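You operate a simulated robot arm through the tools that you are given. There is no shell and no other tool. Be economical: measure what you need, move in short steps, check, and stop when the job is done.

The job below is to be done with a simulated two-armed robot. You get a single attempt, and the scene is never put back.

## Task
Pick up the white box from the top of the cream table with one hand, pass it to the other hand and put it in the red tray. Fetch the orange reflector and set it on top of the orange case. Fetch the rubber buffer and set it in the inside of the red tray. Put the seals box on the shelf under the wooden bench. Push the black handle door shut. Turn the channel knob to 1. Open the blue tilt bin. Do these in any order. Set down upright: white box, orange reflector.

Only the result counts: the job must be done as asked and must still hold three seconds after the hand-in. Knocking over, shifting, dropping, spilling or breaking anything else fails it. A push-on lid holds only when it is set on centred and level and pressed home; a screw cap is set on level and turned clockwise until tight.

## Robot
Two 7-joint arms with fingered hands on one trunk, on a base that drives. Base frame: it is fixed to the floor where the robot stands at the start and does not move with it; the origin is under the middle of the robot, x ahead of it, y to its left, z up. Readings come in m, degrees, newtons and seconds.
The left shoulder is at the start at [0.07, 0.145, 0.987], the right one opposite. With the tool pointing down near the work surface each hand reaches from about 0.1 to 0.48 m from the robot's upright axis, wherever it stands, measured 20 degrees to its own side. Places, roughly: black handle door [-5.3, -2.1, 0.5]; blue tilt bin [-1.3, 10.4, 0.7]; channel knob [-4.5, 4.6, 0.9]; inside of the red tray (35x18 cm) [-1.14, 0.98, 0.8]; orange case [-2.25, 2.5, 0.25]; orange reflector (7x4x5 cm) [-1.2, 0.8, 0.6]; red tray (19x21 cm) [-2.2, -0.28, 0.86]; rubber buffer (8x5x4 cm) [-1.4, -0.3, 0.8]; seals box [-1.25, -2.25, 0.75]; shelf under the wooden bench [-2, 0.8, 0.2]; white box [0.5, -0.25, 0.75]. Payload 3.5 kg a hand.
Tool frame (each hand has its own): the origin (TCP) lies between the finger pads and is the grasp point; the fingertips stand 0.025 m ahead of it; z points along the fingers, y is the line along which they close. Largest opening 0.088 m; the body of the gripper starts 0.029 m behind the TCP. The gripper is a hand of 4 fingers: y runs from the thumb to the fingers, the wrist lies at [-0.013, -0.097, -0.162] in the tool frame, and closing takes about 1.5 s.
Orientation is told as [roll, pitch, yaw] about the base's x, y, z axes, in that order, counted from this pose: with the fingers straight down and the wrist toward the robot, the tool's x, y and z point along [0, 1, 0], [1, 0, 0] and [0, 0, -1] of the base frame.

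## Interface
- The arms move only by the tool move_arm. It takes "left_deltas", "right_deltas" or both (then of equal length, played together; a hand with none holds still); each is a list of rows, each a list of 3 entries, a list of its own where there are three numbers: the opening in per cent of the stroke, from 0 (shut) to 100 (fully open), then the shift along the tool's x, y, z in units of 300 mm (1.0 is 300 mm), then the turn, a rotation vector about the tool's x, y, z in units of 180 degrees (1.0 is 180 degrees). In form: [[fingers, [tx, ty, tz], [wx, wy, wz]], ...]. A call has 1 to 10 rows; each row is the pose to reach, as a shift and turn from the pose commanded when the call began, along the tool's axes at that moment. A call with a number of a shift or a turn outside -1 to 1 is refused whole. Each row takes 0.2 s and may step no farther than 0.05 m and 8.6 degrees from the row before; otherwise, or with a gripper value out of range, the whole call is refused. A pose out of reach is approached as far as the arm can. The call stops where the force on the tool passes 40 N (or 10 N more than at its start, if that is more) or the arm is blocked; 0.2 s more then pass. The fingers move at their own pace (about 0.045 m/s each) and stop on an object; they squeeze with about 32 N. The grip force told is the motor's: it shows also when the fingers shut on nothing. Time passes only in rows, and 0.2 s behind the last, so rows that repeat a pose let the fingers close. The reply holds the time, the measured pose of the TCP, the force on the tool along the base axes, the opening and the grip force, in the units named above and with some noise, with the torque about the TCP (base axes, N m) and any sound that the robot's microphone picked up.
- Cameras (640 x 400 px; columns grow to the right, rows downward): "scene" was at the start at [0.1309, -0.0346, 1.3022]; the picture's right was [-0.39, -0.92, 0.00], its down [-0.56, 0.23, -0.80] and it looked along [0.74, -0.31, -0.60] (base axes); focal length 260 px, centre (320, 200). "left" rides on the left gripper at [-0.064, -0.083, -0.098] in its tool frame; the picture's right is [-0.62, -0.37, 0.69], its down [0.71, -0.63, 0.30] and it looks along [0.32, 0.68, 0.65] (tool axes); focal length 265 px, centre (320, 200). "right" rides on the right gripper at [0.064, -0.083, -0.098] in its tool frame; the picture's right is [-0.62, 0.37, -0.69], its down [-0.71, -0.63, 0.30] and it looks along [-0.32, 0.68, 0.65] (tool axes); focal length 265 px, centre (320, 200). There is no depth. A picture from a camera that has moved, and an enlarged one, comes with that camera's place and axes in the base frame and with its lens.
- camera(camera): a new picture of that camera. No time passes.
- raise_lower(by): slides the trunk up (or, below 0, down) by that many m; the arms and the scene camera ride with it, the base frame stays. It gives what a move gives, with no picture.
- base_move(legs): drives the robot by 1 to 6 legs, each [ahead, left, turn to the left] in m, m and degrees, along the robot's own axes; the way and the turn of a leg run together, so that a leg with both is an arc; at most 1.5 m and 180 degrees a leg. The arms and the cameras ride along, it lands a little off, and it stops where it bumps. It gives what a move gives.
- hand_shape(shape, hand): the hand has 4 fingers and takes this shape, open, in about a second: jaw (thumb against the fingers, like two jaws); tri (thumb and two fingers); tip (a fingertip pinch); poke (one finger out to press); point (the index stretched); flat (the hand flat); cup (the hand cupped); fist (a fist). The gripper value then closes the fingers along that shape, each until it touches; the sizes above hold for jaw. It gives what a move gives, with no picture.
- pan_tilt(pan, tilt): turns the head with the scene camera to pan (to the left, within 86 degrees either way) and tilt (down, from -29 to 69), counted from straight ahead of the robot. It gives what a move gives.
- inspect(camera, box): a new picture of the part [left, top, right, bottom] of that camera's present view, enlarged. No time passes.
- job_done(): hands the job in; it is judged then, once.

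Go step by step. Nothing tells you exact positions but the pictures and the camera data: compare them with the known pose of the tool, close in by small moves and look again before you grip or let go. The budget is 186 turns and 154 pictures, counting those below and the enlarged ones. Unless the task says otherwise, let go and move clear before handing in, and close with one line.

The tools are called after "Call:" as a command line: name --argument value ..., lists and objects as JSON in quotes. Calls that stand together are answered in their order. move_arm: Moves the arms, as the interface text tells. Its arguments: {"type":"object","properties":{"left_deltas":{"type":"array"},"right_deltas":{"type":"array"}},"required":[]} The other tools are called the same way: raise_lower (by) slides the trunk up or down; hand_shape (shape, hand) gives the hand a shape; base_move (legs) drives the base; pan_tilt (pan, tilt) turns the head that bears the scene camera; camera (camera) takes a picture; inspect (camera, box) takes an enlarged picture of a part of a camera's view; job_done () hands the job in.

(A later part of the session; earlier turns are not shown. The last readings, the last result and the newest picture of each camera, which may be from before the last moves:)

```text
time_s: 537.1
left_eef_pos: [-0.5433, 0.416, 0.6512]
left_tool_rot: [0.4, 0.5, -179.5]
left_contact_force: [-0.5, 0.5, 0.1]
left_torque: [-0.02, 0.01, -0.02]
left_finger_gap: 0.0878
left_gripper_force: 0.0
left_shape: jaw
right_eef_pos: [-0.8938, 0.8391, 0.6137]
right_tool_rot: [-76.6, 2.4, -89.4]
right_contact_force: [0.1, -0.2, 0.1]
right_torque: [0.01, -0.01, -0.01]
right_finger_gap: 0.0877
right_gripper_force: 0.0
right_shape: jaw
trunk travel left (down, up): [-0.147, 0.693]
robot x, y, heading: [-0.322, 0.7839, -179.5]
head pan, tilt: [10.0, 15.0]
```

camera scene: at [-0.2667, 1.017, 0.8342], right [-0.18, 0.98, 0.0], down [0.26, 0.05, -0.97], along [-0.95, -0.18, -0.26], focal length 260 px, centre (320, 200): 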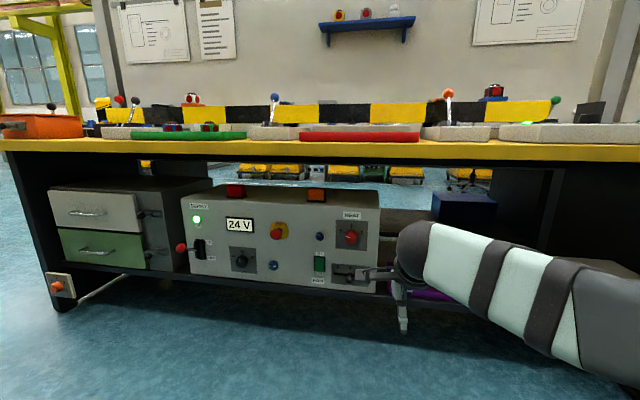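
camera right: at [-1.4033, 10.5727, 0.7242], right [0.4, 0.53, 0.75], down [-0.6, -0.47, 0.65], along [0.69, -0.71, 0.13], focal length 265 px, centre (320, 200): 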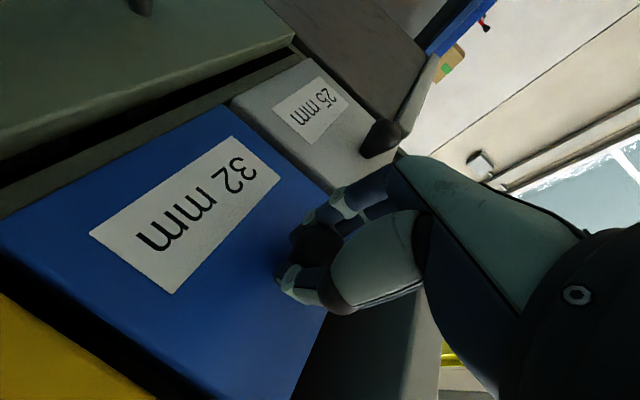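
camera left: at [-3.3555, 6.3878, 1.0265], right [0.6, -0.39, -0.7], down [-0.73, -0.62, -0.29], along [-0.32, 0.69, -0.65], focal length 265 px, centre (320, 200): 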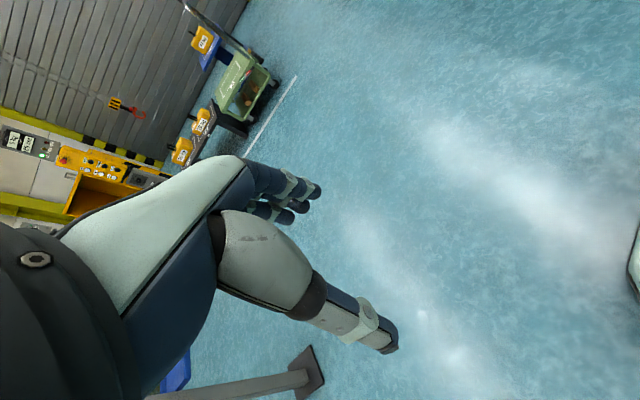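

Call:
pan_tilt --pan -5 --tilt 20

Call:
camera --camera "right"

Call:
inspect --camera "scene" --box '[220, 120, 420, 280]'

```text
time_s: 537.9
left_eef_pos: [-0.5446, 0.4151, 0.6498]
left_tool_rot: [0.3, 0.4, -179.5]
left_contact_force: [0.7, 0.6, -1.8]
left_torque: [-0.02, -0.01, 0.01]
left_finger_gap: 0.0877
left_gripper_force: 0.1
left_shape: jaw
right_eef_pos: [-0.8945, 0.8387, 0.6126]
right_tool_rot: [-76.8, 2.2, -89.4]
right_contact_force: [-0.3, 0.1, -0.7]
right_torque: [-0.02, 0.02, 0.02]
right_finger_gap: 0.0875
right_gripper_force: 0.0
right_shape: jaw
trunk travel left (down, up): [-0.147, 0.693]
robot x, y, heading: [-0.3258, 0.7866, -179.1]
head pan, tilt: [-5.0, 20.0]
```

```text
35 pictures are left
camera right: at [-0.7833, 0.9249, 0.5767], right [0.54, -0.39, 0.75], down [-0.47, 0.6, 0.65], along [-0.7, -0.7, 0.14], focal length 265 px, centre (320, 200)
```

right: 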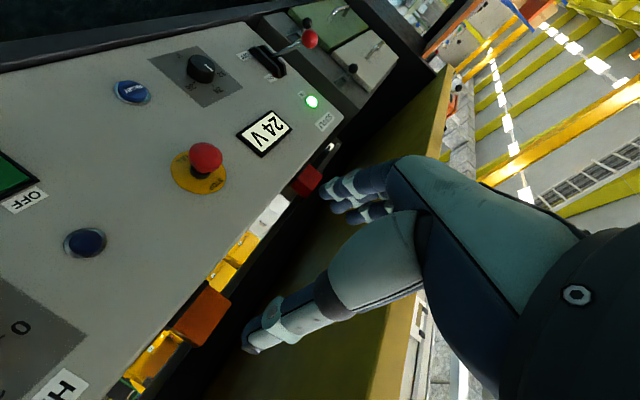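

```text
2.50 times, centred on (320, 200) of scene
camera zoom: at [-0.4655, 0.7908, 0.9262], right [0.07, 1.0, 0.0], down [0.34, -0.03, -0.94], along [-0.94, 0.07, -0.34], focal length 650 px, centre (320, 200)
```

zoom: 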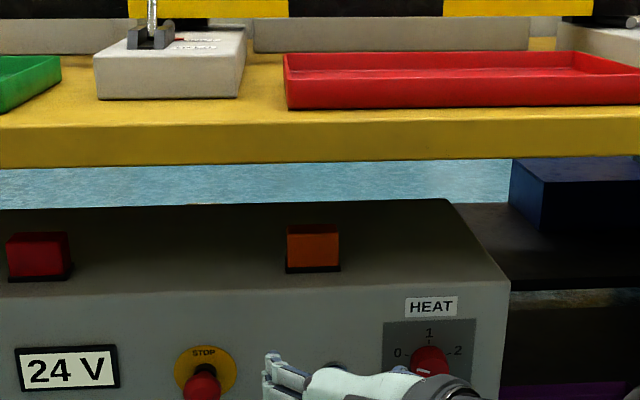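

Both views agree on the reflector at [-1.165 front face, y 0.836]. I lift slightly, drive 0.19 m in, and recheck.

Call:
move_arm --right_deltas '[[100, [-0.055, 0.005, -0.013], [0, 0, 0]], [100, [-0.055, 0.005, -0.013], [0, 0, 0]]]'

Call:
base_move --legs '[[0.2, 0, 0]]'

Call:
camera --camera "right"

```text
time_s: 538.5
left_eef_pos: [-0.5435, 0.4156, 0.6511]
left_tool_rot: [0.3, 0.4, -179.4]
left_contact_force: [-0.4, 0.1, -0.5]
left_torque: [0.02, -0.02, -0.02]
left_finger_gap: 0.0878
left_gripper_force: 0.1
left_shape: jaw
right_eef_pos: [-0.8932, 0.8378, 0.6296]
right_tool_rot: [-76.7, 2.4, -89.4]
right_contact_force: [0.0, 0.2, 0.4]
right_torque: [-0.01, -0.03, 0.0]
right_finger_gap: 0.0877
right_gripper_force: 0.1
right_shape: jaw
trunk travel left (down, up): [-0.147, 0.693]
robot x, y, heading: [-0.319, 0.7835, -179.4]
head pan, tilt: [-5.0, 20.0]
```

```text
time_s: 540.1
left_eef_pos: [-0.741, 0.4116, 0.6496]
left_tool_rot: [0.3, 0.6, -179.4]
left_contact_force: [0.9, 0.5, 0.1]
left_torque: [0.05, -0.05, -0.02]
left_finger_gap: 0.0876
left_gripper_force: 0.0
left_shape: jaw
right_eef_pos: [-1.0912, 0.8336, 0.6295]
right_tool_rot: [-76.7, 2.3, -89.3]
right_contact_force: [-0.8, 0.7, 0.4]
right_torque: [0.0, -0.03, 0.0]
right_finger_gap: 0.0877
right_gripper_force: 0.1
right_shape: jaw
trunk travel left (down, up): [-0.147, 0.693]
robot x, y, heading: [-0.5206, 0.7827, -179.4]
head pan, tilt: [-5.0, 20.0]
```

```text
33 pictures are left
camera right: at [-0.9806, 0.9195, 0.5936], right [0.54, -0.39, 0.75], down [-0.47, 0.6, 0.65], along [-0.7, -0.7, 0.14], focal length 265 px, centre (320, 200)
```

right: 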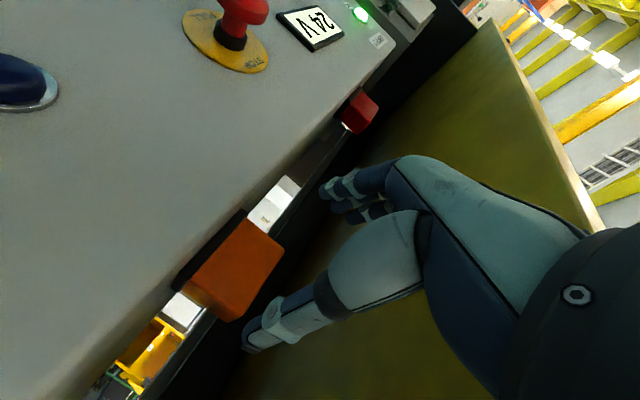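

Alignment is within 3 mm. I slide the fingers around the reflector.

Call:
move_arm --right_deltas '[[100, [-0.02, -0.011, 0.08], [0, 0, 0]], [100, [-0.037, -0.011, 0.16], [0, 0, 0]], [100, [-0.054, -0.011, 0.234], [0, 0, 0]], [100, [-0.03, -0.011, 0.24], [0, 0, 0]], [100, [-0.03, -0.011, 0.24], [0, 0, 0]]]'

Call:
camera --camera "right"

```text
time_s: 541.3
left_eef_pos: [-0.7411, 0.4134, 0.6497]
left_tool_rot: [0.4, 0.5, -179.4]
left_contact_force: [-0.4, 0.9, -0.3]
left_torque: [-0.01, -0.01, -0.02]
left_finger_gap: 0.0879
left_gripper_force: 0.1
left_shape: jaw
right_eef_pos: [-1.1618, 0.8367, 0.6218]
right_tool_rot: [-76.6, 2.4, -89.4]
right_contact_force: [-0.2, 0.5, 0.2]
right_torque: [-0.01, 0.0, -0.02]
right_finger_gap: 0.0877
right_gripper_force: 0.1
right_shape: jaw
trunk travel left (down, up): [-0.147, 0.693]
robot x, y, heading: [-0.5188, 0.7824, -179.3]
head pan, tilt: [-5.0, 20.0]
```

```text
32 pictures are left
camera right: at [-1.0524, 0.9223, 0.5857], right [0.54, -0.39, 0.75], down [-0.47, 0.6, 0.65], along [-0.7, -0.7, 0.14], focal length 265 px, centre (320, 200)
```

right: 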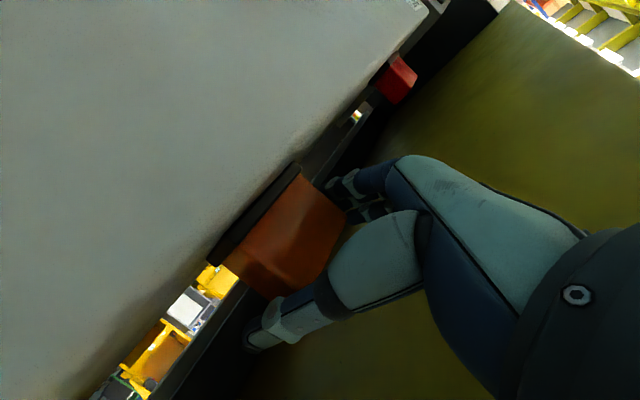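

Straddling it nicely. I close and lift 2.5 cm.

Call:
move_arm --right_deltas '[[70, [0, 0, 0], [0, 0, 0]], [50, [0, 0, 0], [0, 0, 0]], [0, [0, 0, 0], [0, 0, 0]], [0, [0, 0, 0], [0, 0, 0]], [0, [0, 0, 0], [0, 0, 0]], [0, [0, 0, 0], [0, 0, 0]], [0, [-0.04, 0, -0.01], [0, 0, 0]], [0, [-0.085, 0, -0.02], [0, 0, 0]], [0, [-0.085, 0, -0.02], [0, 0, 0]]]'

Call:
camera --camera "right"

```text
time_s: 543.3
left_eef_pos: [-0.7406, 0.4131, 0.6498]
left_tool_rot: [0.2, 0.4, -179.5]
left_contact_force: [-1.2, 0.4, 0.2]
left_torque: [0.01, -0.02, -0.03]
left_finger_gap: 0.0876
left_gripper_force: 0.0
left_shape: jaw
right_eef_pos: [-1.1623, 0.8352, 0.6491]
right_tool_rot: [-76.7, 2.5, -89.3]
right_contact_force: [0.6, -0.3, -0.4]
right_torque: [0.04, -0.01, 0.0]
right_finger_gap: 0.057
right_gripper_force: 32.0
right_shape: jaw
trunk travel left (down, up): [-0.147, 0.693]
robot x, y, heading: [-0.5198, 0.7819, -179.0]
head pan, tilt: [-5.0, 20.0]
```

```text
31 pictures are left
camera right: at [-1.052, 0.9212, 0.6121], right [0.54, -0.39, 0.75], down [-0.47, 0.6, 0.65], along [-0.7, -0.7, 0.14], focal length 265 px, centre (320, 200)
```

right: 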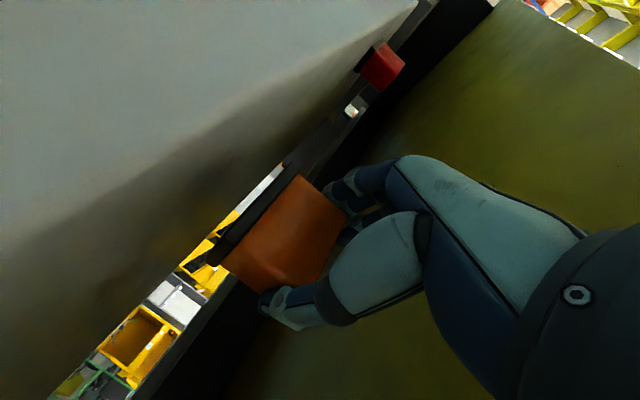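

The reflector is in hand. I back out, raise, and drive around the bench end into the second aisle toward the orange case.

Call:
base_move --legs '[[-0.45, 0, 0]]'

Call:
raise_lower --by 0.25

Call:
base_move --legs '[[0, 0.9, 0], [0, 0.95, 0], [1.49, 0, 0], [1.49, 0, 0], [0.15, 0, -90], [0, 0, -90]]'

```text
time_s: 546.0
left_eef_pos: [-0.2892, 0.4185, 0.6497]
left_tool_rot: [0.3, 0.5, -179.4]
left_contact_force: [0.5, -0.4, -0.6]
left_torque: [0.0, 0.0, 0.0]
left_finger_gap: 0.0879
left_gripper_force: 0.0
left_shape: jaw
right_eef_pos: [-0.7114, 0.8416, 0.6483]
right_tool_rot: [-76.7, 2.5, -89.2]
right_contact_force: [1.1, -0.6, -0.6]
right_torque: [0.0, 0.0, 0.05]
right_finger_gap: 0.0576
right_gripper_force: 32.2
right_shape: jaw
trunk travel left (down, up): [-0.147, 0.693]
robot x, y, heading: [-0.0707, 0.7878, -178.9]
head pan, tilt: [-5.0, 20.0]
```

```text
time_s: 548.6
left_eef_pos: [-0.2897, 0.4188, 0.9006]
left_tool_rot: [0.3, 0.5, -179.3]
left_contact_force: [0.1, 0.2, -0.6]
left_torque: [0.03, -0.02, -0.01]
left_finger_gap: 0.0877
left_gripper_force: 0.0
left_shape: jaw
right_eef_pos: [-0.7123, 0.8404, 0.8984]
right_tool_rot: [-76.8, 2.5, -89.3]
right_contact_force: [0.6, -0.2, -1.4]
right_torque: [0.02, -0.04, 0.01]
right_finger_gap: 0.0575
right_gripper_force: 31.9
right_shape: jaw
trunk travel left (down, up): [-0.397, 0.443]
robot x, y, heading: [-0.0685, 0.7907, -179.1]
head pan, tilt: [-5.0, 20.0]
```

```text
time_s: 579.5
left_eef_pos: [-2.919, -0.6394, 0.9011]
left_tool_rot: [0.3, 0.5, 1.6]
left_contact_force: [0.7, -0.6, 0.4]
left_torque: [0.02, 0.01, -0.01]
left_finger_gap: 0.0878
left_gripper_force: 0.0
left_shape: jaw
right_eef_pos: [-2.491, -1.0551, 0.8981]
right_tool_rot: [-76.7, 2.4, 91.8]
right_contact_force: [-0.3, -0.4, -0.8]
right_torque: [0.02, 0.02, 0.0]
right_finger_gap: 0.0575
right_gripper_force: 31.8
right_shape: jaw
trunk travel left (down, up): [-0.397, 0.443]
robot x, y, heading: [-3.1348, -1.0107, 1.6]
head pan, tilt: [-5.0, 20.0]
```

Now I sidestep along the second aisle to y≈2.4 and look for the orange case.

Call:
base_move --legs '[[-0.12, 0, -1.6], [0, 1.2, 0], [0, 1.2, 0], [0, 1.0, 0]]'

Call:
pan_tilt --pan 0 --tilt 35

Call:
camera --camera "scene"

```text
time_s: 596.8
left_eef_pos: [-3.0584, 2.725, 0.9005]
left_tool_rot: [0.3, 0.5, 0.3]
left_contact_force: [0.1, 1.0, -0.1]
left_torque: [-0.03, -0.01, 0.01]
left_finger_gap: 0.0876
left_gripper_force: 0.0
left_shape: jaw
right_eef_pos: [-2.6398, 2.3004, 0.8995]
right_tool_rot: [-76.6, 2.4, 90.3]
right_contact_force: [-0.2, 0.0, -0.9]
right_torque: [0.0, -0.01, 0.01]
right_finger_gap: 0.0572
right_gripper_force: 32.4
right_shape: jaw
trunk travel left (down, up): [-0.397, 0.443]
robot x, y, heading: [-3.2816, 2.3585, 0.7]
head pan, tilt: [-5.0, 20.0]
```

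```text
time_s: 597.5
left_eef_pos: [-3.0587, 2.7254, 0.9]
left_tool_rot: [0.4, 0.5, 0.4]
left_contact_force: [-0.8, -0.6, -0.1]
left_torque: [-0.02, 0.0, -0.01]
left_finger_gap: 0.0878
left_gripper_force: 0.0
left_shape: jaw
right_eef_pos: [-2.6387, 2.2999, 0.8987]
right_tool_rot: [-76.8, 2.4, 90.3]
right_contact_force: [-0.3, -0.2, -1.4]
right_torque: [0.0, 0.03, 0.01]
right_finger_gap: 0.0569
right_gripper_force: 32.1
right_shape: jaw
trunk travel left (down, up): [-0.397, 0.443]
robot x, y, heading: [-3.2809, 2.3551, 0.6]
head pan, tilt: [0.0, 35.0]
```

```text
30 pictures are left
camera scene: at [-3.1418, 2.357, 1.1524], right [0.01, -1.0, 0.0], down [-0.57, 0.0, -0.82], along [0.82, 0.01, -0.57], focal length 260 px, centre (320, 200)
```

scene: 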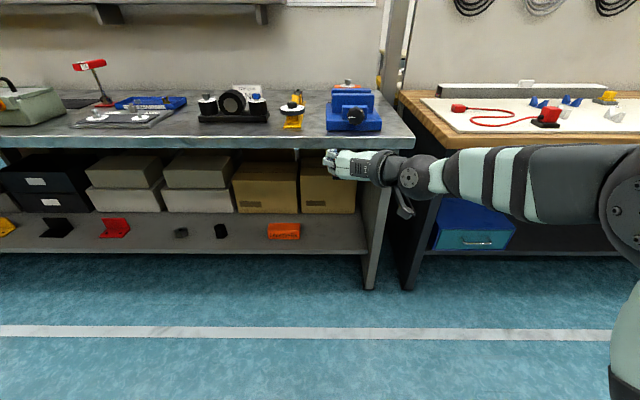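

Call:
inspect --camera "scene" --box '[240, 130, 440, 270]'

Call:
camera --camera "right"

```text
2.86 times, centred on (340, 200) of scene
camera zoom: at [-3.1418, 2.357, 1.1524], right [0.01, -1.0, 0.0], down [-0.57, 0.0, -0.82], along [0.82, 0.01, -0.57], focal length 742 px, centre (263, 200)
```

zoom: 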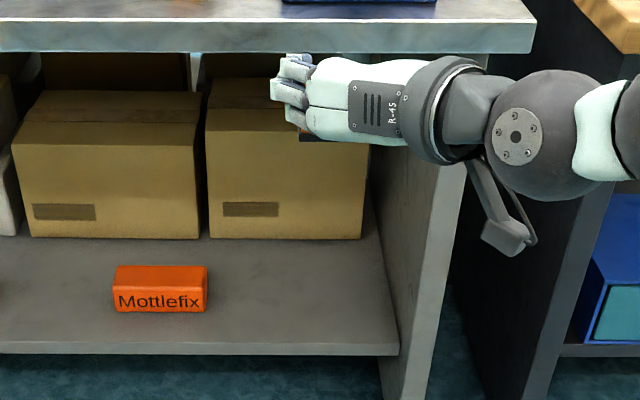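

```text
28 pictures are left
camera right: at [-2.7495, 2.2144, 0.8619], right [-0.53, 0.4, 0.75], down [0.46, -0.6, 0.65], along [0.71, 0.69, 0.14], focal length 265 px, centre (320, 200)
```

right: 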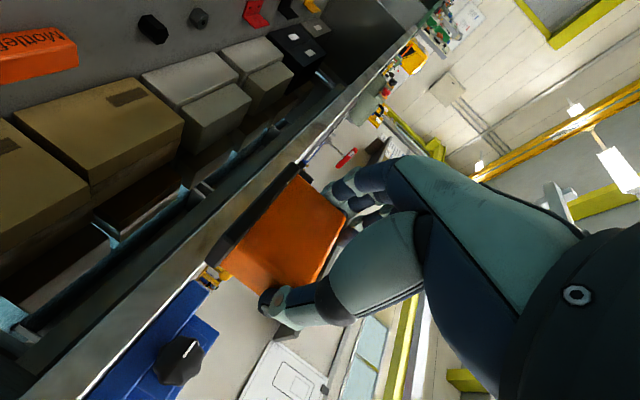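

The reflector is safely held, and the orange "Mottlefix" case lies on the grey bench's shelf near [-2.16, 2.55]. I sidestep in line with it and lower the trunk to measure it better.

Call:
base_move --legs '[[0, 0.25, -0.6]]'

Call:
raise_lower --by -0.39

Call:
pan_tilt --pan 0 --tilt 28

Call:
inspect --camera "scene" --box '[240, 110, 440, 240]'

Call:
camera --camera "right"

```text
time_s: 599.4
left_eef_pos: [-3.0562, 2.9743, 0.8993]
left_tool_rot: [0.3, 0.4, -0.2]
left_contact_force: [0.0, -0.2, 0.8]
left_torque: [0.0, 0.02, 0.02]
left_finger_gap: 0.0879
left_gripper_force: 0.0
left_shape: jaw
right_eef_pos: [-2.6409, 2.545, 0.899]
right_tool_rot: [-76.7, 2.5, 89.8]
right_contact_force: [0.2, -0.5, -0.4]
right_torque: [0.0, -0.02, -0.01]
right_finger_gap: 0.0575
right_gripper_force: 31.8
right_shape: jaw
trunk travel left (down, up): [-0.397, 0.443]
robot x, y, heading: [-3.2797, 2.6053, -0.3]
head pan, tilt: [0.0, 35.0]
```

```text
time_s: 603.1
left_eef_pos: [-3.0564, 2.9742, 0.5094]
left_tool_rot: [0.3, 0.5, -0.2]
left_contact_force: [-0.3, -0.5, -0.1]
left_torque: [-0.01, 0.0, -0.01]
left_finger_gap: 0.0875
left_gripper_force: 0.1
left_shape: jaw
right_eef_pos: [-2.6397, 2.5439, 0.5088]
right_tool_rot: [-76.7, 2.5, 89.8]
right_contact_force: [1.0, 0.1, -0.8]
right_torque: [0.0, 0.04, 0.03]
right_finger_gap: 0.0571
right_gripper_force: 32.0
right_shape: jaw
trunk travel left (down, up): [-0.007, 0.833]
robot x, y, heading: [-3.2821, 2.6096, 0.2]
head pan, tilt: [0.0, 35.0]
```

```text
time_s: 603.8
left_eef_pos: [-3.0555, 2.9745, 0.5096]
left_tool_rot: [0.2, 0.4, -0.2]
left_contact_force: [-0.8, -0.1, -0.1]
left_torque: [0.01, 0.01, 0.03]
left_finger_gap: 0.0876
left_gripper_force: 0.1
left_shape: jaw
right_eef_pos: [-2.6413, 2.5463, 0.5075]
right_tool_rot: [-76.7, 2.4, 89.7]
right_contact_force: [-0.2, -0.6, -0.3]
right_torque: [0.0, 0.01, 0.01]
right_finger_gap: 0.0572
right_gripper_force: 31.7
right_shape: jaw
trunk travel left (down, up): [-0.007, 0.833]
robot x, y, heading: [-3.2812, 2.6098, 0.2]
head pan, tilt: [0.0, 28.0]
```

```text
3.08 times, centred on (340, 175) of scene
camera zoom: at [-3.1398, 2.6061, 0.7732], right [0.0, -1.0, 0.0], down [-0.47, 0.0, -0.88], along [0.88, 0.0, -0.47], focal length 800 px, centre (258, 277)
```

zoom: 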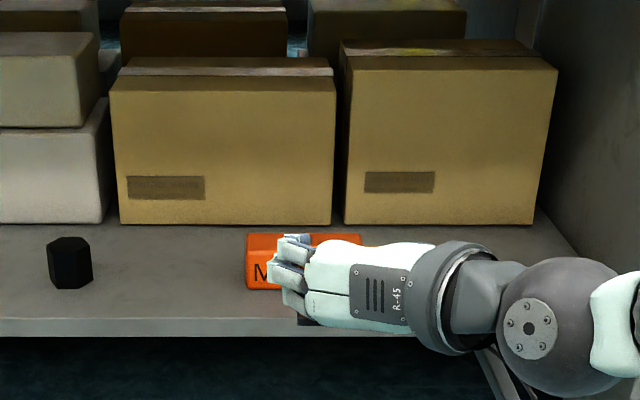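

```text
26 pictures are left
camera right: at [-2.7518, 2.4599, 0.4719], right [-0.53, 0.4, 0.75], down [0.46, -0.61, 0.65], along [0.71, 0.69, 0.14], focal length 265 px, centre (320, 200)
```

right: 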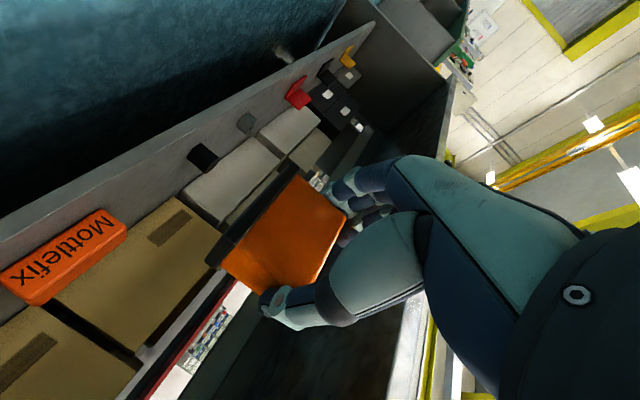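

The case's top is about x -2.16…-2.108, y 2.467…2.63, z≈0.29, so the reflector's TCP target is about [-2.155, 2.545, 0.33]. I lower the hand and drive in.

Call:
move_arm --right_deltas '[[0, [0.11, 0.005, 0.026], [0, 0, 0]], [0, [0.22, 0.01, 0.052], [0, 0, 0]], [0, [0.324, 0.014, 0.077], [0, 0, 0]], [0, [0.324, 0.014, 0.077], [0, 0, 0]]]'

Call:
base_move --legs '[[0.42, 0, -0.2]]'

Call:
camera --camera "scene"

Call:
camera --camera "right"

```text
time_s: 604.8
left_eef_pos: [-3.0553, 2.9743, 0.5102]
left_tool_rot: [0.3, 0.5, -0.1]
left_contact_force: [0.7, -0.4, 0.6]
left_torque: [0.02, -0.02, 0.0]
left_finger_gap: 0.0877
left_gripper_force: 0.1
left_shape: jaw
right_eef_pos: [-2.641, 2.5433, 0.4083]
right_tool_rot: [-76.7, 2.4, 89.8]
right_contact_force: [0.2, -0.1, -0.6]
right_torque: [0.0, 0.0, 0.01]
right_finger_gap: 0.0571
right_gripper_force: 31.6
right_shape: jaw
trunk travel left (down, up): [-0.007, 0.833]
robot x, y, heading: [-3.2784, 2.6079, 0.1]
head pan, tilt: [0.0, 28.0]
```

```text
time_s: 607.4
left_eef_pos: [-2.6308, 2.9706, 0.5096]
left_tool_rot: [0.3, 0.5, -0.7]
left_contact_force: [0.2, -1.2, -0.3]
left_torque: [0.01, -0.01, 0.01]
left_finger_gap: 0.0876
left_gripper_force: 0.1
left_shape: jaw
right_eef_pos: [-2.2194, 2.5386, 0.4087]
right_tool_rot: [-76.6, 2.4, 89.3]
right_contact_force: [0.2, -0.2, -1.4]
right_torque: [-0.02, 0.04, 0.0]
right_finger_gap: 0.0573
right_gripper_force: 32.0
right_shape: jaw
trunk travel left (down, up): [-0.007, 0.833]
robot x, y, heading: [-2.8575, 2.6046, -0.3]
head pan, tilt: [0.0, 28.0]
```

```text
25 pictures are left
camera scene: at [-2.718, 2.6032, 0.7733], right [-0.01, -1.0, 0.0], down [-0.47, 0.0, -0.88], along [0.88, -0.01, -0.47], focal length 260 px, centre (320, 200)
```

scene: 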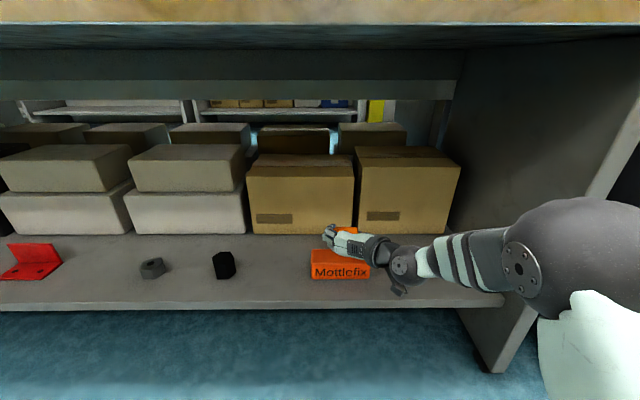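

```text
24 pictures are left
camera right: at [-2.3308, 2.4539, 0.3718], right [-0.53, 0.41, 0.75], down [0.45, -0.61, 0.65], along [0.72, 0.68, 0.14], focal length 265 px, centre (320, 200)
```

right: 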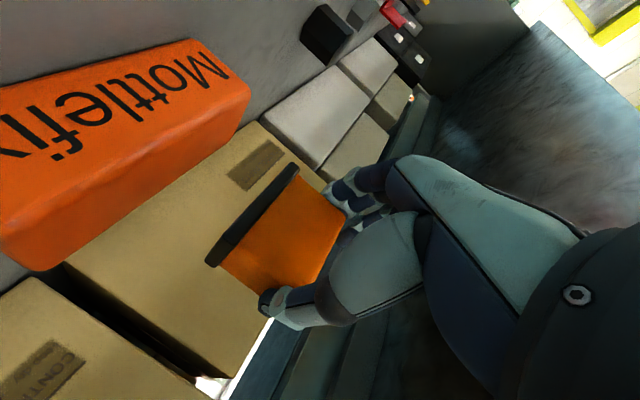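

The reflector is above and just in front of the case. I move it over the case top, stopping about 1.5 cm above, and check.

Call:
move_arm --right_deltas '[[0, [0.05, 0.02, 0.1], [0, 0, 0]], [0, [0.11, 0.035, 0.17], [0, 0, 0]], [0, [0.165, 0.049, 0.232], [0, 0, 0]], [0, [0.165, 0.049, 0.232], [0, 0, 0]]]'

Call:
camera --camera "right"

Call:
inspect --camera "scene" --box '[270, 200, 430, 310]'

```text
time_s: 608.4
left_eef_pos: [-2.6326, 2.9708, 0.51]
left_tool_rot: [0.3, 0.3, -0.7]
left_contact_force: [0.2, 0.8, 0.2]
left_torque: [-0.01, 0.03, -0.02]
left_finger_gap: 0.0879
left_gripper_force: 0.0
left_shape: jaw
right_eef_pos: [-2.1613, 2.5504, 0.3493]
right_tool_rot: [-77.2, 2.3, 89.3]
right_contact_force: [-2.9, -2.1, 16.6]
right_torque: [0.34, -0.34, 0.07]
right_finger_gap: 0.0574
right_gripper_force: 32.3
right_shape: jaw
trunk travel left (down, up): [-0.007, 0.833]
robot x, y, heading: [-2.859, 2.602, -0.5]
head pan, tilt: [0.0, 28.0]
```

```text
23 pictures are left
camera right: at [-2.273, 2.4661, 0.3108], right [-0.54, 0.4, 0.74], down [0.45, -0.61, 0.65], along [0.72, 0.68, 0.15], focal length 265 px, centre (320, 200)
```

right: 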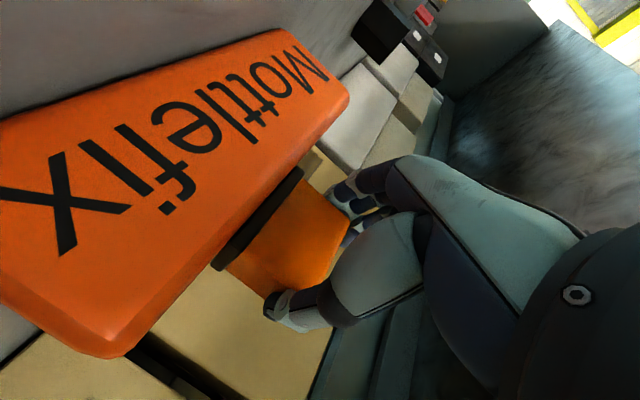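

```text
3.64 times, centred on (350, 255) of scene
camera zoom: at [-2.7201, 2.6032, 0.774], right [-0.01, -1.0, 0.0], down [-0.47, 0.0, -0.88], along [0.88, -0.01, -0.47], focal length 945 px, centre (211, 0)
```

zoom: 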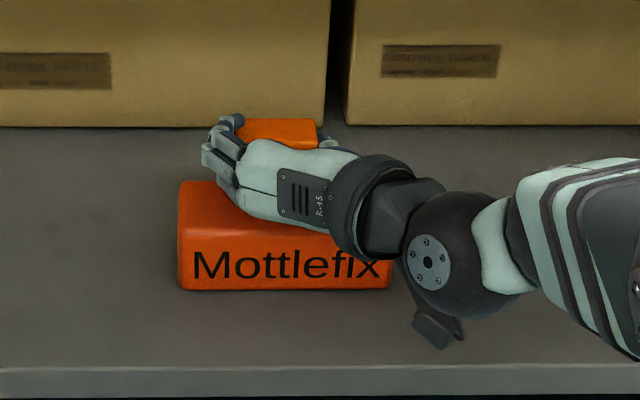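

Contact (16 N): the reflector rests on the case, centred in both directions as seen by the scene camera. I ease up 3 mm, open, and draw straight back.

Call:
move_arm --right_deltas '[[0, [-0.008, 0, -0.002], [0, 0, 0]], [40, [-0.008, 0, -0.002], [0, 0, 0]], [75, [-0.008, 0, -0.002], [0, 0, 0]], [100, [-0.008, 0, -0.002], [0, 0, 0]], [100, [-0.008, 0, -0.002], [0, 0, 0]], [100, [-0.008, 0, -0.002], [0, 0, 0]]]'

Call:
inspect --camera "scene" --box '[270, 200, 430, 310]'

```text
time_s: 609.8
left_eef_pos: [-2.6312, 2.9682, 0.511]
left_tool_rot: [0.3, 0.5, -0.7]
left_contact_force: [-0.2, 0.3, -0.2]
left_torque: [-0.02, 0.01, 0.01]
left_finger_gap: 0.0879
left_gripper_force: 0.0
left_shape: jaw
right_eef_pos: [-2.1617, 2.5491, 0.3454]
right_tool_rot: [-76.7, 2.5, 89.3]
right_contact_force: [-0.3, -0.5, 0.0]
right_torque: [0.02, 0.01, -0.02]
right_finger_gap: 0.0877
right_gripper_force: 0.1
right_shape: jaw
trunk travel left (down, up): [-0.007, 0.833]
robot x, y, heading: [-2.862, 2.6031, -0.7]
head pan, tilt: [0.0, 28.0]
```

```text
3.64 times, centred on (350, 255) of scene
camera zoom: at [-2.718, 2.6032, 0.7732], right [-0.01, -1.0, 0.0], down [-0.47, 0.0, -0.88], along [0.88, -0.01, -0.47], focal length 945 px, centre (211, 0)
```

zoom: 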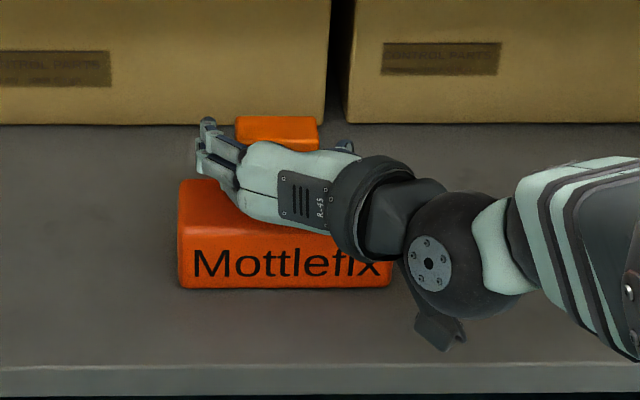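

It stands. I back the base straight off and verify.

Call:
base_move --legs '[[-0.35, 0, 0.7]]'

Call:
inspect --camera "scene" --box '[240, 120, 440, 250]'

```text
time_s: 612.1
left_eef_pos: [-2.9854, 2.9731, 0.5101]
left_tool_rot: [0.3, 0.5, 0.2]
left_contact_force: [0.1, -0.5, 0.2]
left_torque: [0.01, 0.0, -0.04]
left_finger_gap: 0.0878
left_gripper_force: 0.0
left_shape: jaw
right_eef_pos: [-2.5112, 2.5607, 0.3463]
right_tool_rot: [-76.6, 2.4, 90.1]
right_contact_force: [0.2, 1.0, 0.3]
right_torque: [0.03, 0.0, -0.01]
right_finger_gap: 0.0876
right_gripper_force: 0.2
right_shape: jaw
trunk travel left (down, up): [-0.007, 0.833]
robot x, y, heading: [-3.2132, 2.6058, 0.5]
head pan, tilt: [0.0, 28.0]
```

```text
3.08 times, centred on (340, 185) of scene
camera zoom: at [-3.067, 2.6056, 0.7733], right [0.01, -1.0, 0.0], down [-0.47, 0.0, -0.88], along [0.88, 0.01, -0.47], focal length 800 px, centre (258, 246)
```

zoom: 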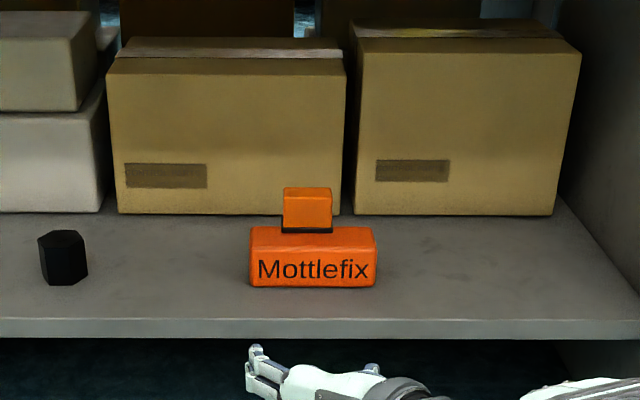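

Call:
inspect --camera "scene" --box '[315, 160, 365, 205]'

```text
8.89 times, centred on (340, 182) of scene
camera zoom: at [-3.067, 2.6056, 0.7733], right [0.01, -1.0, 0.0], down [-0.47, 0.0, -0.88], along [0.88, 0.01, -0.47], focal length 2310 px, centre (142, 356)
```

zoom: 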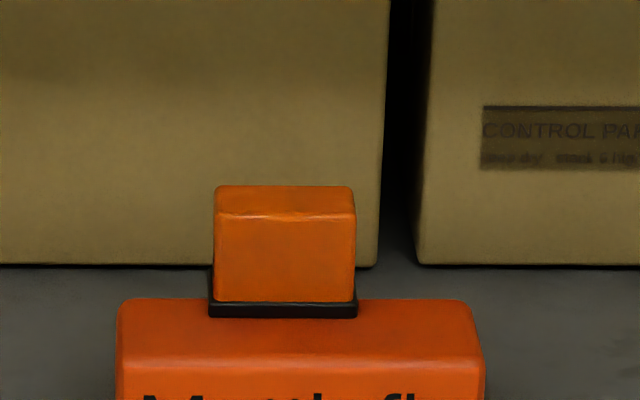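

It stands upright but too near the case's back edge. I go back in, re-grip it and bring it about 2.5 cm toward me.

Call:
base_move --legs '[[0.3, 0, -0.7]]'

```text
time_s: 614.1
left_eef_pos: [-2.6815, 2.9696, 0.5104]
left_tool_rot: [0.3, 0.5, -0.7]
left_contact_force: [-0.5, 0.9, -0.6]
left_torque: [0.03, -0.01, -0.01]
left_finger_gap: 0.0878
left_gripper_force: 0.1
left_shape: jaw
right_eef_pos: [-2.2118, 2.5495, 0.3449]
right_tool_rot: [-76.6, 2.4, 89.2]
right_contact_force: [0.9, 1.2, 0.7]
right_torque: [-0.03, 0.0, 0.0]
right_finger_gap: 0.0878
right_gripper_force: 0.0
right_shape: jaw
trunk travel left (down, up): [-0.007, 0.833]
robot x, y, heading: [-2.9097, 2.6014, -0.8]
head pan, tilt: [0.0, 28.0]
```

Call:
move_arm --right_deltas '[[100, [-0.02, 0.003, 0.08], [0, 0, 0]], [100, [-0.042, 0.005, 0.161], [0, 0, 0]], [60, [-0.042, 0.005, 0.161], [0, 0, 0]], [0, [-0.042, 0.005, 0.161], [0, 0, 0]], [0, [-0.042, 0.005, 0.161], [0, 0, 0]], [0, [-0.042, 0.005, 0.161], [0, 0, 0]], [0, [-0.042, 0.005, 0.161], [0, 0, 0]], [0, [-0.0615, 0.005, 0.1564], [0, 0, 0]], [0, [-0.0425, 0.005, 0.0754], [0, 0, 0]], [0, [-0.0425, 0.005, 0.0754], [0, 0, 0]]]'

Call:
inspect --camera "scene" --box '[280, 180, 400, 280]'

```text
time_s: 616.3
left_eef_pos: [-2.6806, 2.9711, 0.5103]
left_tool_rot: [0.2, 0.5, -0.7]
left_contact_force: [0.1, -0.4, 0.1]
left_torque: [0.01, 0.01, 0.0]
left_finger_gap: 0.0877
left_gripper_force: 0.1
left_shape: jaw
right_eef_pos: [-2.187, 2.5502, 0.3543]
right_tool_rot: [-76.8, 2.3, 89.3]
right_contact_force: [0.0, 0.0, -0.2]
right_torque: [0.05, -0.02, 0.01]
right_finger_gap: 0.058
right_gripper_force: 32.2
right_shape: jaw
trunk travel left (down, up): [-0.007, 0.833]
robot x, y, heading: [-2.9099, 2.6074, -0.6]
head pan, tilt: [0.0, 28.0]
```

```text
4.00 times, centred on (340, 230) of scene
camera zoom: at [-2.7674, 2.6032, 0.7733], right [-0.01, -1.0, 0.0], down [-0.47, 0.0, -0.88], along [0.88, -0.01, -0.47], focal length 1039 px, centre (240, 80)
```

zoom: 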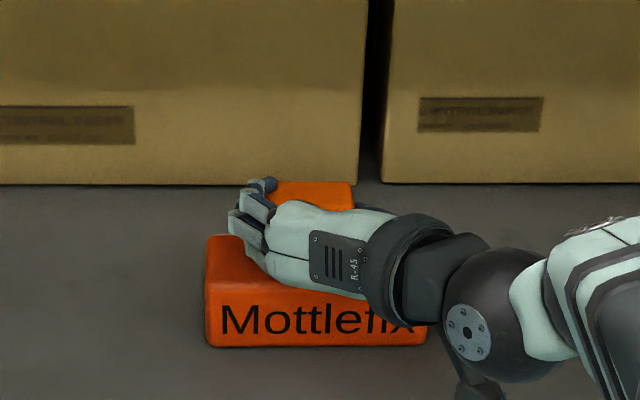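

Shifted 2.5 cm toward me. I lower it onto the case and release.

Call:
move_arm --right_deltas '[[0, [0.015, 0, 0.0035], [0, 0, 0]], [0, [0.026, 0, 0.006], [0, 0, 0]], [0, [0.026, 0, 0.006], [0, 0, 0]], [40, [0.026, 0, 0.006], [0, 0, 0]], [75, [0.026, 0, 0.006], [0, 0, 0]], [100, [0.026, 0, 0.006], [0, 0, 0]], [100, [0.026, 0, 0.006], [0, 0, 0]], [100, [0.026, 0, 0.006], [0, 0, 0]]]'

Call:
base_move --legs '[[-0.3, 0, 0.7]]'

Call:
inspect --camera "scene" --box '[315, 160, 365, 205]'

```text
time_s: 618.1
left_eef_pos: [-2.6801, 2.9706, 0.5097]
left_tool_rot: [0.3, 0.5, -0.7]
left_contact_force: [0.5, -1.1, -0.6]
left_torque: [0.0, -0.02, -0.03]
left_finger_gap: 0.0877
left_gripper_force: 0.0
left_shape: jaw
right_eef_pos: [-2.1865, 2.5512, 0.3456]
right_tool_rot: [-76.6, 2.4, 89.3]
right_contact_force: [-0.1, -0.4, -0.1]
right_torque: [0.0, -0.01, -0.02]
right_finger_gap: 0.0878
right_gripper_force: 0.0
right_shape: jaw
trunk travel left (down, up): [-0.007, 0.833]
robot x, y, heading: [-2.9068, 2.601, -0.6]
head pan, tilt: [0.0, 28.0]
```

```text
time_s: 620.1
left_eef_pos: [-2.9851, 2.9726, 0.5107]
left_tool_rot: [0.3, 0.6, -0.1]
left_contact_force: [0.4, -0.1, 1.4]
left_torque: [0.03, 0.01, 0.0]
left_finger_gap: 0.0881
left_gripper_force: 0.1
left_shape: jaw
right_eef_pos: [-2.4872, 2.5587, 0.3446]
right_tool_rot: [-76.7, 2.4, 89.9]
right_contact_force: [0.1, -1.9, 0.1]
right_torque: [-0.01, 0.01, -0.02]
right_finger_gap: 0.0877
right_gripper_force: 0.0
right_shape: jaw
trunk travel left (down, up): [-0.007, 0.833]
robot x, y, heading: [-3.2075, 2.6047, 0.4]
head pan, tilt: [0.0, 28.0]
```

```text
8.89 times, centred on (340, 182) of scene
camera zoom: at [-3.0684, 2.6057, 0.7733], right [0.0, -1.0, 0.0], down [-0.47, 0.0, -0.88], along [0.88, 0.0, -0.47], focal length 2310 px, centre (142, 356)
```

zoom: 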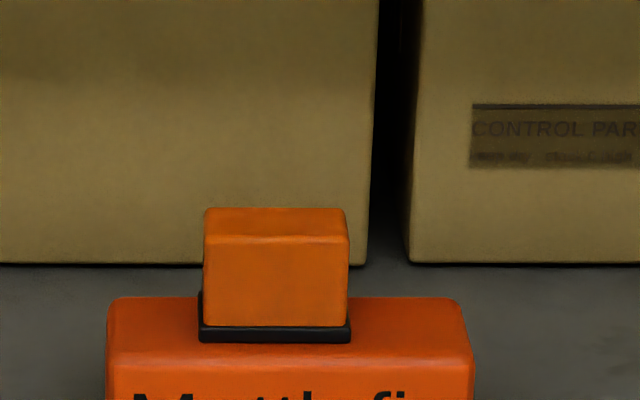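

The reflector now sits fully on the case, upright. Next the rubber buffer: I raise up and restore the right hand to fingers-down.

Call:
raise_lower --by 0.4

Call:
move_arm --right_deltas '[[100, [0, 0, -0.02], [0.0236, 0.0236, 0.0297]], [100, [0, 0, -0.04], [0.0473, 0.0473, 0.0594]], [100, [0, 0, -0.06], [0.0709, 0.0709, 0.0892]], [100, [0, 0, -0.08], [0.0945, 0.0945, 0.1189]], [100, [0, 0, -0.1], [0.1182, 0.1182, 0.1486]], [100, [0, 0, -0.12], [0.1418, 0.1418, 0.1783]], [100, [0, 0, -0.14], [0.1654, 0.1654, 0.208]], [100, [0, 0, -0.17], [0.189, 0.189, 0.2378]], [100, [0, 0, -0.2], [0.2127, 0.2127, 0.2675]], [100, [0, 0, -0.23], [0.2363, 0.2363, 0.2972]]]'

Call:
move_arm --right_deltas '[[100, [0, 0, 0], [0.0236, 0.0236, 0.0297]], [100, [0, 0, 0], [0.0473, 0.0473, 0.0594]], [100, [0, 0, 0], [0.0709, 0.0709, 0.0892]], [100, [0, 0, 0], [0.0945, 0.0945, 0.1189]]]'

Call:
raise_lower --by 0.3

Call:
base_move --legs '[[0, -1.3, 0], [0, -1.3, 0], [0, -1.2, 0], [0, 0, 90], [0, -1.0, 0], [0, -0.9, 0]]'

```text
time_s: 624.0
left_eef_pos: [-2.9846, 2.9729, 0.9098]
left_tool_rot: [0.4, 0.5, -0.1]
left_contact_force: [-0.5, -0.1, 0.0]
left_torque: [-0.03, 0.02, 0.01]
left_finger_gap: 0.0878
left_gripper_force: 0.0
left_shape: jaw
right_eef_pos: [-2.4864, 2.559, 0.745]
right_tool_rot: [-76.8, 2.3, 89.9]
right_contact_force: [-1.2, 0.1, -0.5]
right_torque: [0.01, -0.03, 0.02]
right_finger_gap: 0.0877
right_gripper_force: 0.3
right_shape: jaw
trunk travel left (down, up): [-0.407, 0.433]
robot x, y, heading: [-3.2118, 2.6036, 0.1]
head pan, tilt: [0.0, 28.0]
```

```text
time_s: 626.2
left_eef_pos: [-2.9852, 2.9738, 0.9104]
left_tool_rot: [0.2, 0.4, -0.1]
left_contact_force: [-0.3, 0.2, 0.1]
left_torque: [-0.02, 0.0, 0.03]
left_finger_gap: 0.0876
left_gripper_force: 0.2
left_shape: jaw
right_eef_pos: [-2.5549, 2.5619, 0.763]
right_tool_rot: [-22.3, -12.1, 24.5]
right_contact_force: [0.2, 0.1, -0.3]
right_torque: [0.0, -0.02, 0.0]
right_finger_gap: 0.0876
right_gripper_force: 0.1
right_shape: jaw
trunk travel left (down, up): [-0.407, 0.433]
robot x, y, heading: [-3.209, 2.6051, 0.1]
head pan, tilt: [0.0, 28.0]
```

```text
time_s: 627.2
left_eef_pos: [-2.9851, 2.974, 0.9103]
left_tool_rot: [0.3, 0.6, -0.1]
left_contact_force: [-0.4, 0.3, 0.7]
left_torque: [0.0, 0.0, -0.04]
left_finger_gap: 0.0877
left_gripper_force: 0.1
left_shape: jaw
right_eef_pos: [-2.5548, 2.5597, 0.7626]
right_tool_rot: [-2.4, 0.3, -0.1]
right_contact_force: [-0.2, -0.6, 0.6]
right_torque: [-0.04, 0.0, -0.01]
right_finger_gap: 0.0877
right_gripper_force: 0.1
right_shape: jaw
trunk travel left (down, up): [-0.407, 0.433]
robot x, y, heading: [-3.2076, 2.6071, 0.2]
head pan, tilt: [0.0, 28.0]
```

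```text
time_s: 630.2
left_eef_pos: [-2.9851, 2.9731, 1.2103]
left_tool_rot: [0.3, 0.5, -0.1]
left_contact_force: [0.3, 0.1, 0.1]
left_torque: [0.0, 0.01, -0.03]
left_finger_gap: 0.088
left_gripper_force: 0.0
left_shape: jaw
right_eef_pos: [-2.5544, 2.5603, 1.0616]
right_tool_rot: [-2.4, 0.2, 0.0]
right_contact_force: [0.6, 0.5, -0.1]
right_torque: [0.01, 0.06, -0.02]
right_finger_gap: 0.0879
right_gripper_force: 0.0
right_shape: jaw
trunk travel left (down, up): [-0.707, 0.133]
robot x, y, heading: [-3.2117, 2.6082, 0.0]
head pan, tilt: [0.0, 28.0]
```

```text
time_s: 661.5
left_eef_pos: [-1.6696, -1.0139, 1.2095]
left_tool_rot: [0.3, 0.4, 88.4]
left_contact_force: [0.2, 0.6, -0.1]
left_torque: [-0.02, 0.01, -0.03]
left_finger_gap: 0.0876
left_gripper_force: 0.0
left_shape: jaw
right_eef_pos: [-1.2446, -0.5945, 1.0622]
right_tool_rot: [-2.4, 0.2, 88.4]
right_contact_force: [-0.3, -0.5, 0.8]
right_torque: [-0.01, -0.01, -0.01]
right_finger_gap: 0.0878
right_gripper_force: 0.2
right_shape: jaw
trunk travel left (down, up): [-0.707, 0.133]
robot x, y, heading: [-1.305, -1.2477, 88.4]
head pan, tilt: [0.0, 28.0]
```

Call:
pan_tilt --pan 0 --tilt 38

Call:
camera --camera "scene"

Call:
camera --camera "right"

```text
time_s: 662.2
left_eef_pos: [-1.6685, -1.0134, 1.2097]
left_tool_rot: [0.4, 0.5, 88.4]
left_contact_force: [-0.2, 1.5, -0.2]
left_torque: [0.0, -0.01, -0.01]
left_finger_gap: 0.0875
left_gripper_force: 0.0
left_shape: jaw
right_eef_pos: [-1.243, -0.5939, 1.0617]
right_tool_rot: [-2.4, 0.2, 88.4]
right_contact_force: [0.4, -1.0, -0.3]
right_torque: [-0.01, -0.02, -0.02]
right_finger_gap: 0.0878
right_gripper_force: 0.1
right_shape: jaw
trunk travel left (down, up): [-0.707, 0.133]
robot x, y, heading: [-1.3127, -1.2455, 88.7]
head pan, tilt: [0.0, 38.0]
```

```text
16 pictures are left
camera scene: at [-1.304, -1.112, 1.4578], right [1.0, -0.03, 0.0], down [-0.02, -0.62, -0.79], along [0.02, 0.79, -0.62], focal length 260 px, centre (320, 200)
```

scene: 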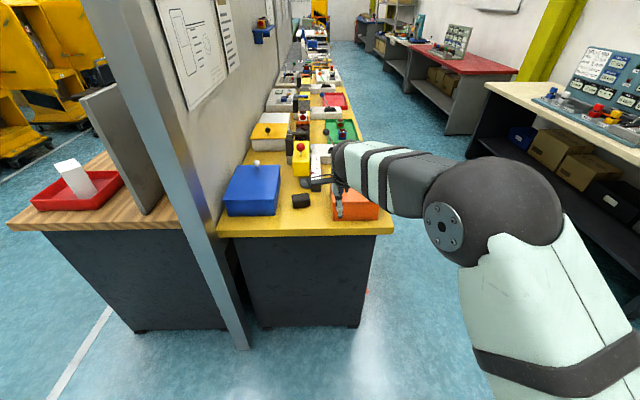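

```text
15 pictures are left
camera right: at [-1.3141, -0.6748, 1.1574], right [0.6, 0.35, 0.72], down [0.71, -0.65, -0.27], along [0.37, 0.67, -0.64], focal length 265 px, centre (320, 200)
```

right: 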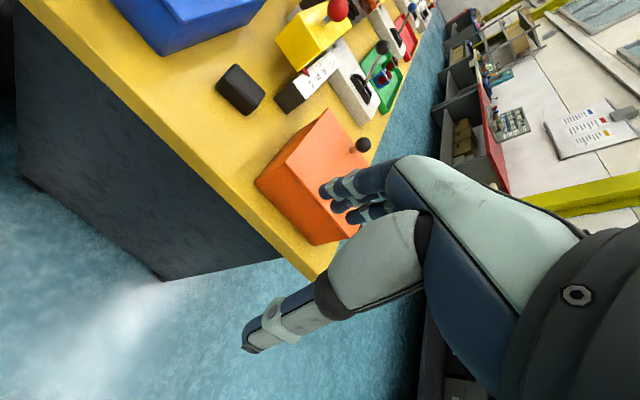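

Call:
inspect --camera "scene" --box '[270, 175, 350, 235]'

Call:
inspect --camera "right" --box '[180, 40, 300, 140]'

```text
6.67 times, centred on (310, 205) of scene
camera zoom: at [-1.304, -1.112, 1.4578], right [1.0, -0.03, 0.0], down [-0.02, -0.62, -0.79], along [0.02, 0.79, -0.62], focal length 1732 px, centre (387, 167)
```

zoom: 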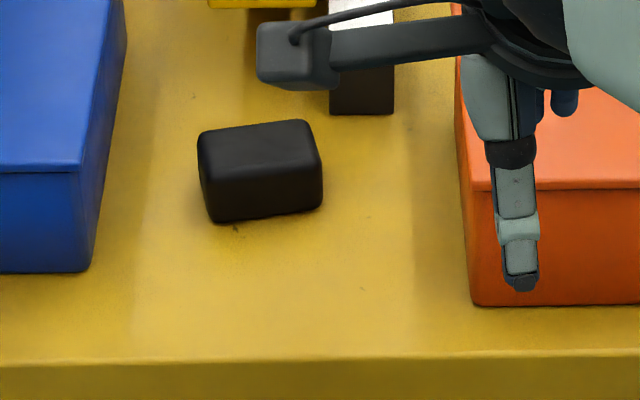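

```text
4.00 times, centred on (240, 90) of right
camera zoom: at [-1.3141, -0.6748, 1.1574], right [0.6, 0.35, 0.72], down [0.71, -0.65, -0.27], along [0.37, 0.67, -0.64], focal length 1062 px, centre (640, 640)
```

zoom: 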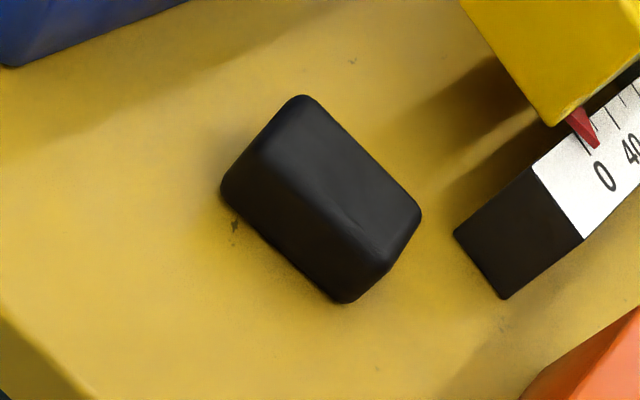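

Triangulating both views puts the bench top at z≈0.79 and the buffer's centre near [-1.361, -0.28], long side turned ~14.5°. I retract and turn the right hand 16°, then drive closer.

Call:
move_arm --right_deltas '[[100, [0, -0.11, 0], [0, 0, -0.022]], [100, [0, -0.22, 0], [0, 0, -0.045]], [100, [0, -0.33, 0], [0, 0, -0.067]], [100, [0, -0.43, 0], [0, 0, -0.089]]]'

Call:
base_move --legs '[[0.44, 0.118, 0]]'

Call:
camera --camera "right"

```text
time_s: 663.2
left_eef_pos: [-1.6709, -1.0144, 1.2094]
left_tool_rot: [0.3, 0.4, 88.4]
left_contact_force: [0.4, -0.1, -0.1]
left_torque: [0.04, -0.01, -0.02]
left_finger_gap: 0.0876
left_gripper_force: 0.1
left_shape: jaw
right_eef_pos: [-1.2467, -0.7253, 1.0628]
right_tool_rot: [-2.2, 0.7, 104.4]
right_contact_force: [0.2, 0.4, 0.3]
right_torque: [0.02, 0.01, -0.01]
right_finger_gap: 0.088
right_gripper_force: 0.0
right_shape: jaw
trunk travel left (down, up): [-0.707, 0.133]
robot x, y, heading: [-1.3065, -1.2487, 88.6]
head pan, tilt: [0.0, 38.0]
```

```text
time_s: 666.0
left_eef_pos: [-1.7752, -0.5698, 1.2096]
left_tool_rot: [0.3, 0.5, 88.3]
left_contact_force: [0.2, 0.0, 0.5]
left_torque: [-0.01, -0.02, -0.01]
left_finger_gap: 0.0876
left_gripper_force: 0.0
left_shape: jaw
right_eef_pos: [-1.3527, -0.2806, 1.062]
right_tool_rot: [-2.2, 0.7, 104.3]
right_contact_force: [1.2, -0.4, 0.1]
right_torque: [0.01, 0.02, -0.01]
right_finger_gap: 0.0879
right_gripper_force: 0.1
right_shape: jaw
trunk travel left (down, up): [-0.707, 0.133]
robot x, y, heading: [-1.4147, -0.8066, 88.5]
head pan, tilt: [0.0, 38.0]
```

```text
12 pictures are left
camera right: at [-1.3983, -0.3781, 1.1594], right [0.48, 0.51, 0.71], down [0.86, -0.43, -0.27], along [0.17, 0.74, -0.65], focal length 265 px, centre (320, 200)
```

right: 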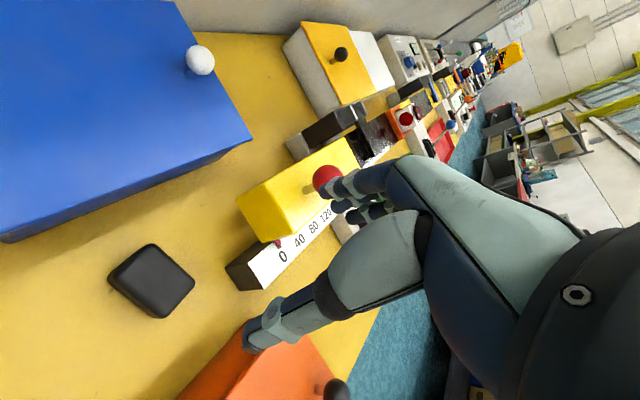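

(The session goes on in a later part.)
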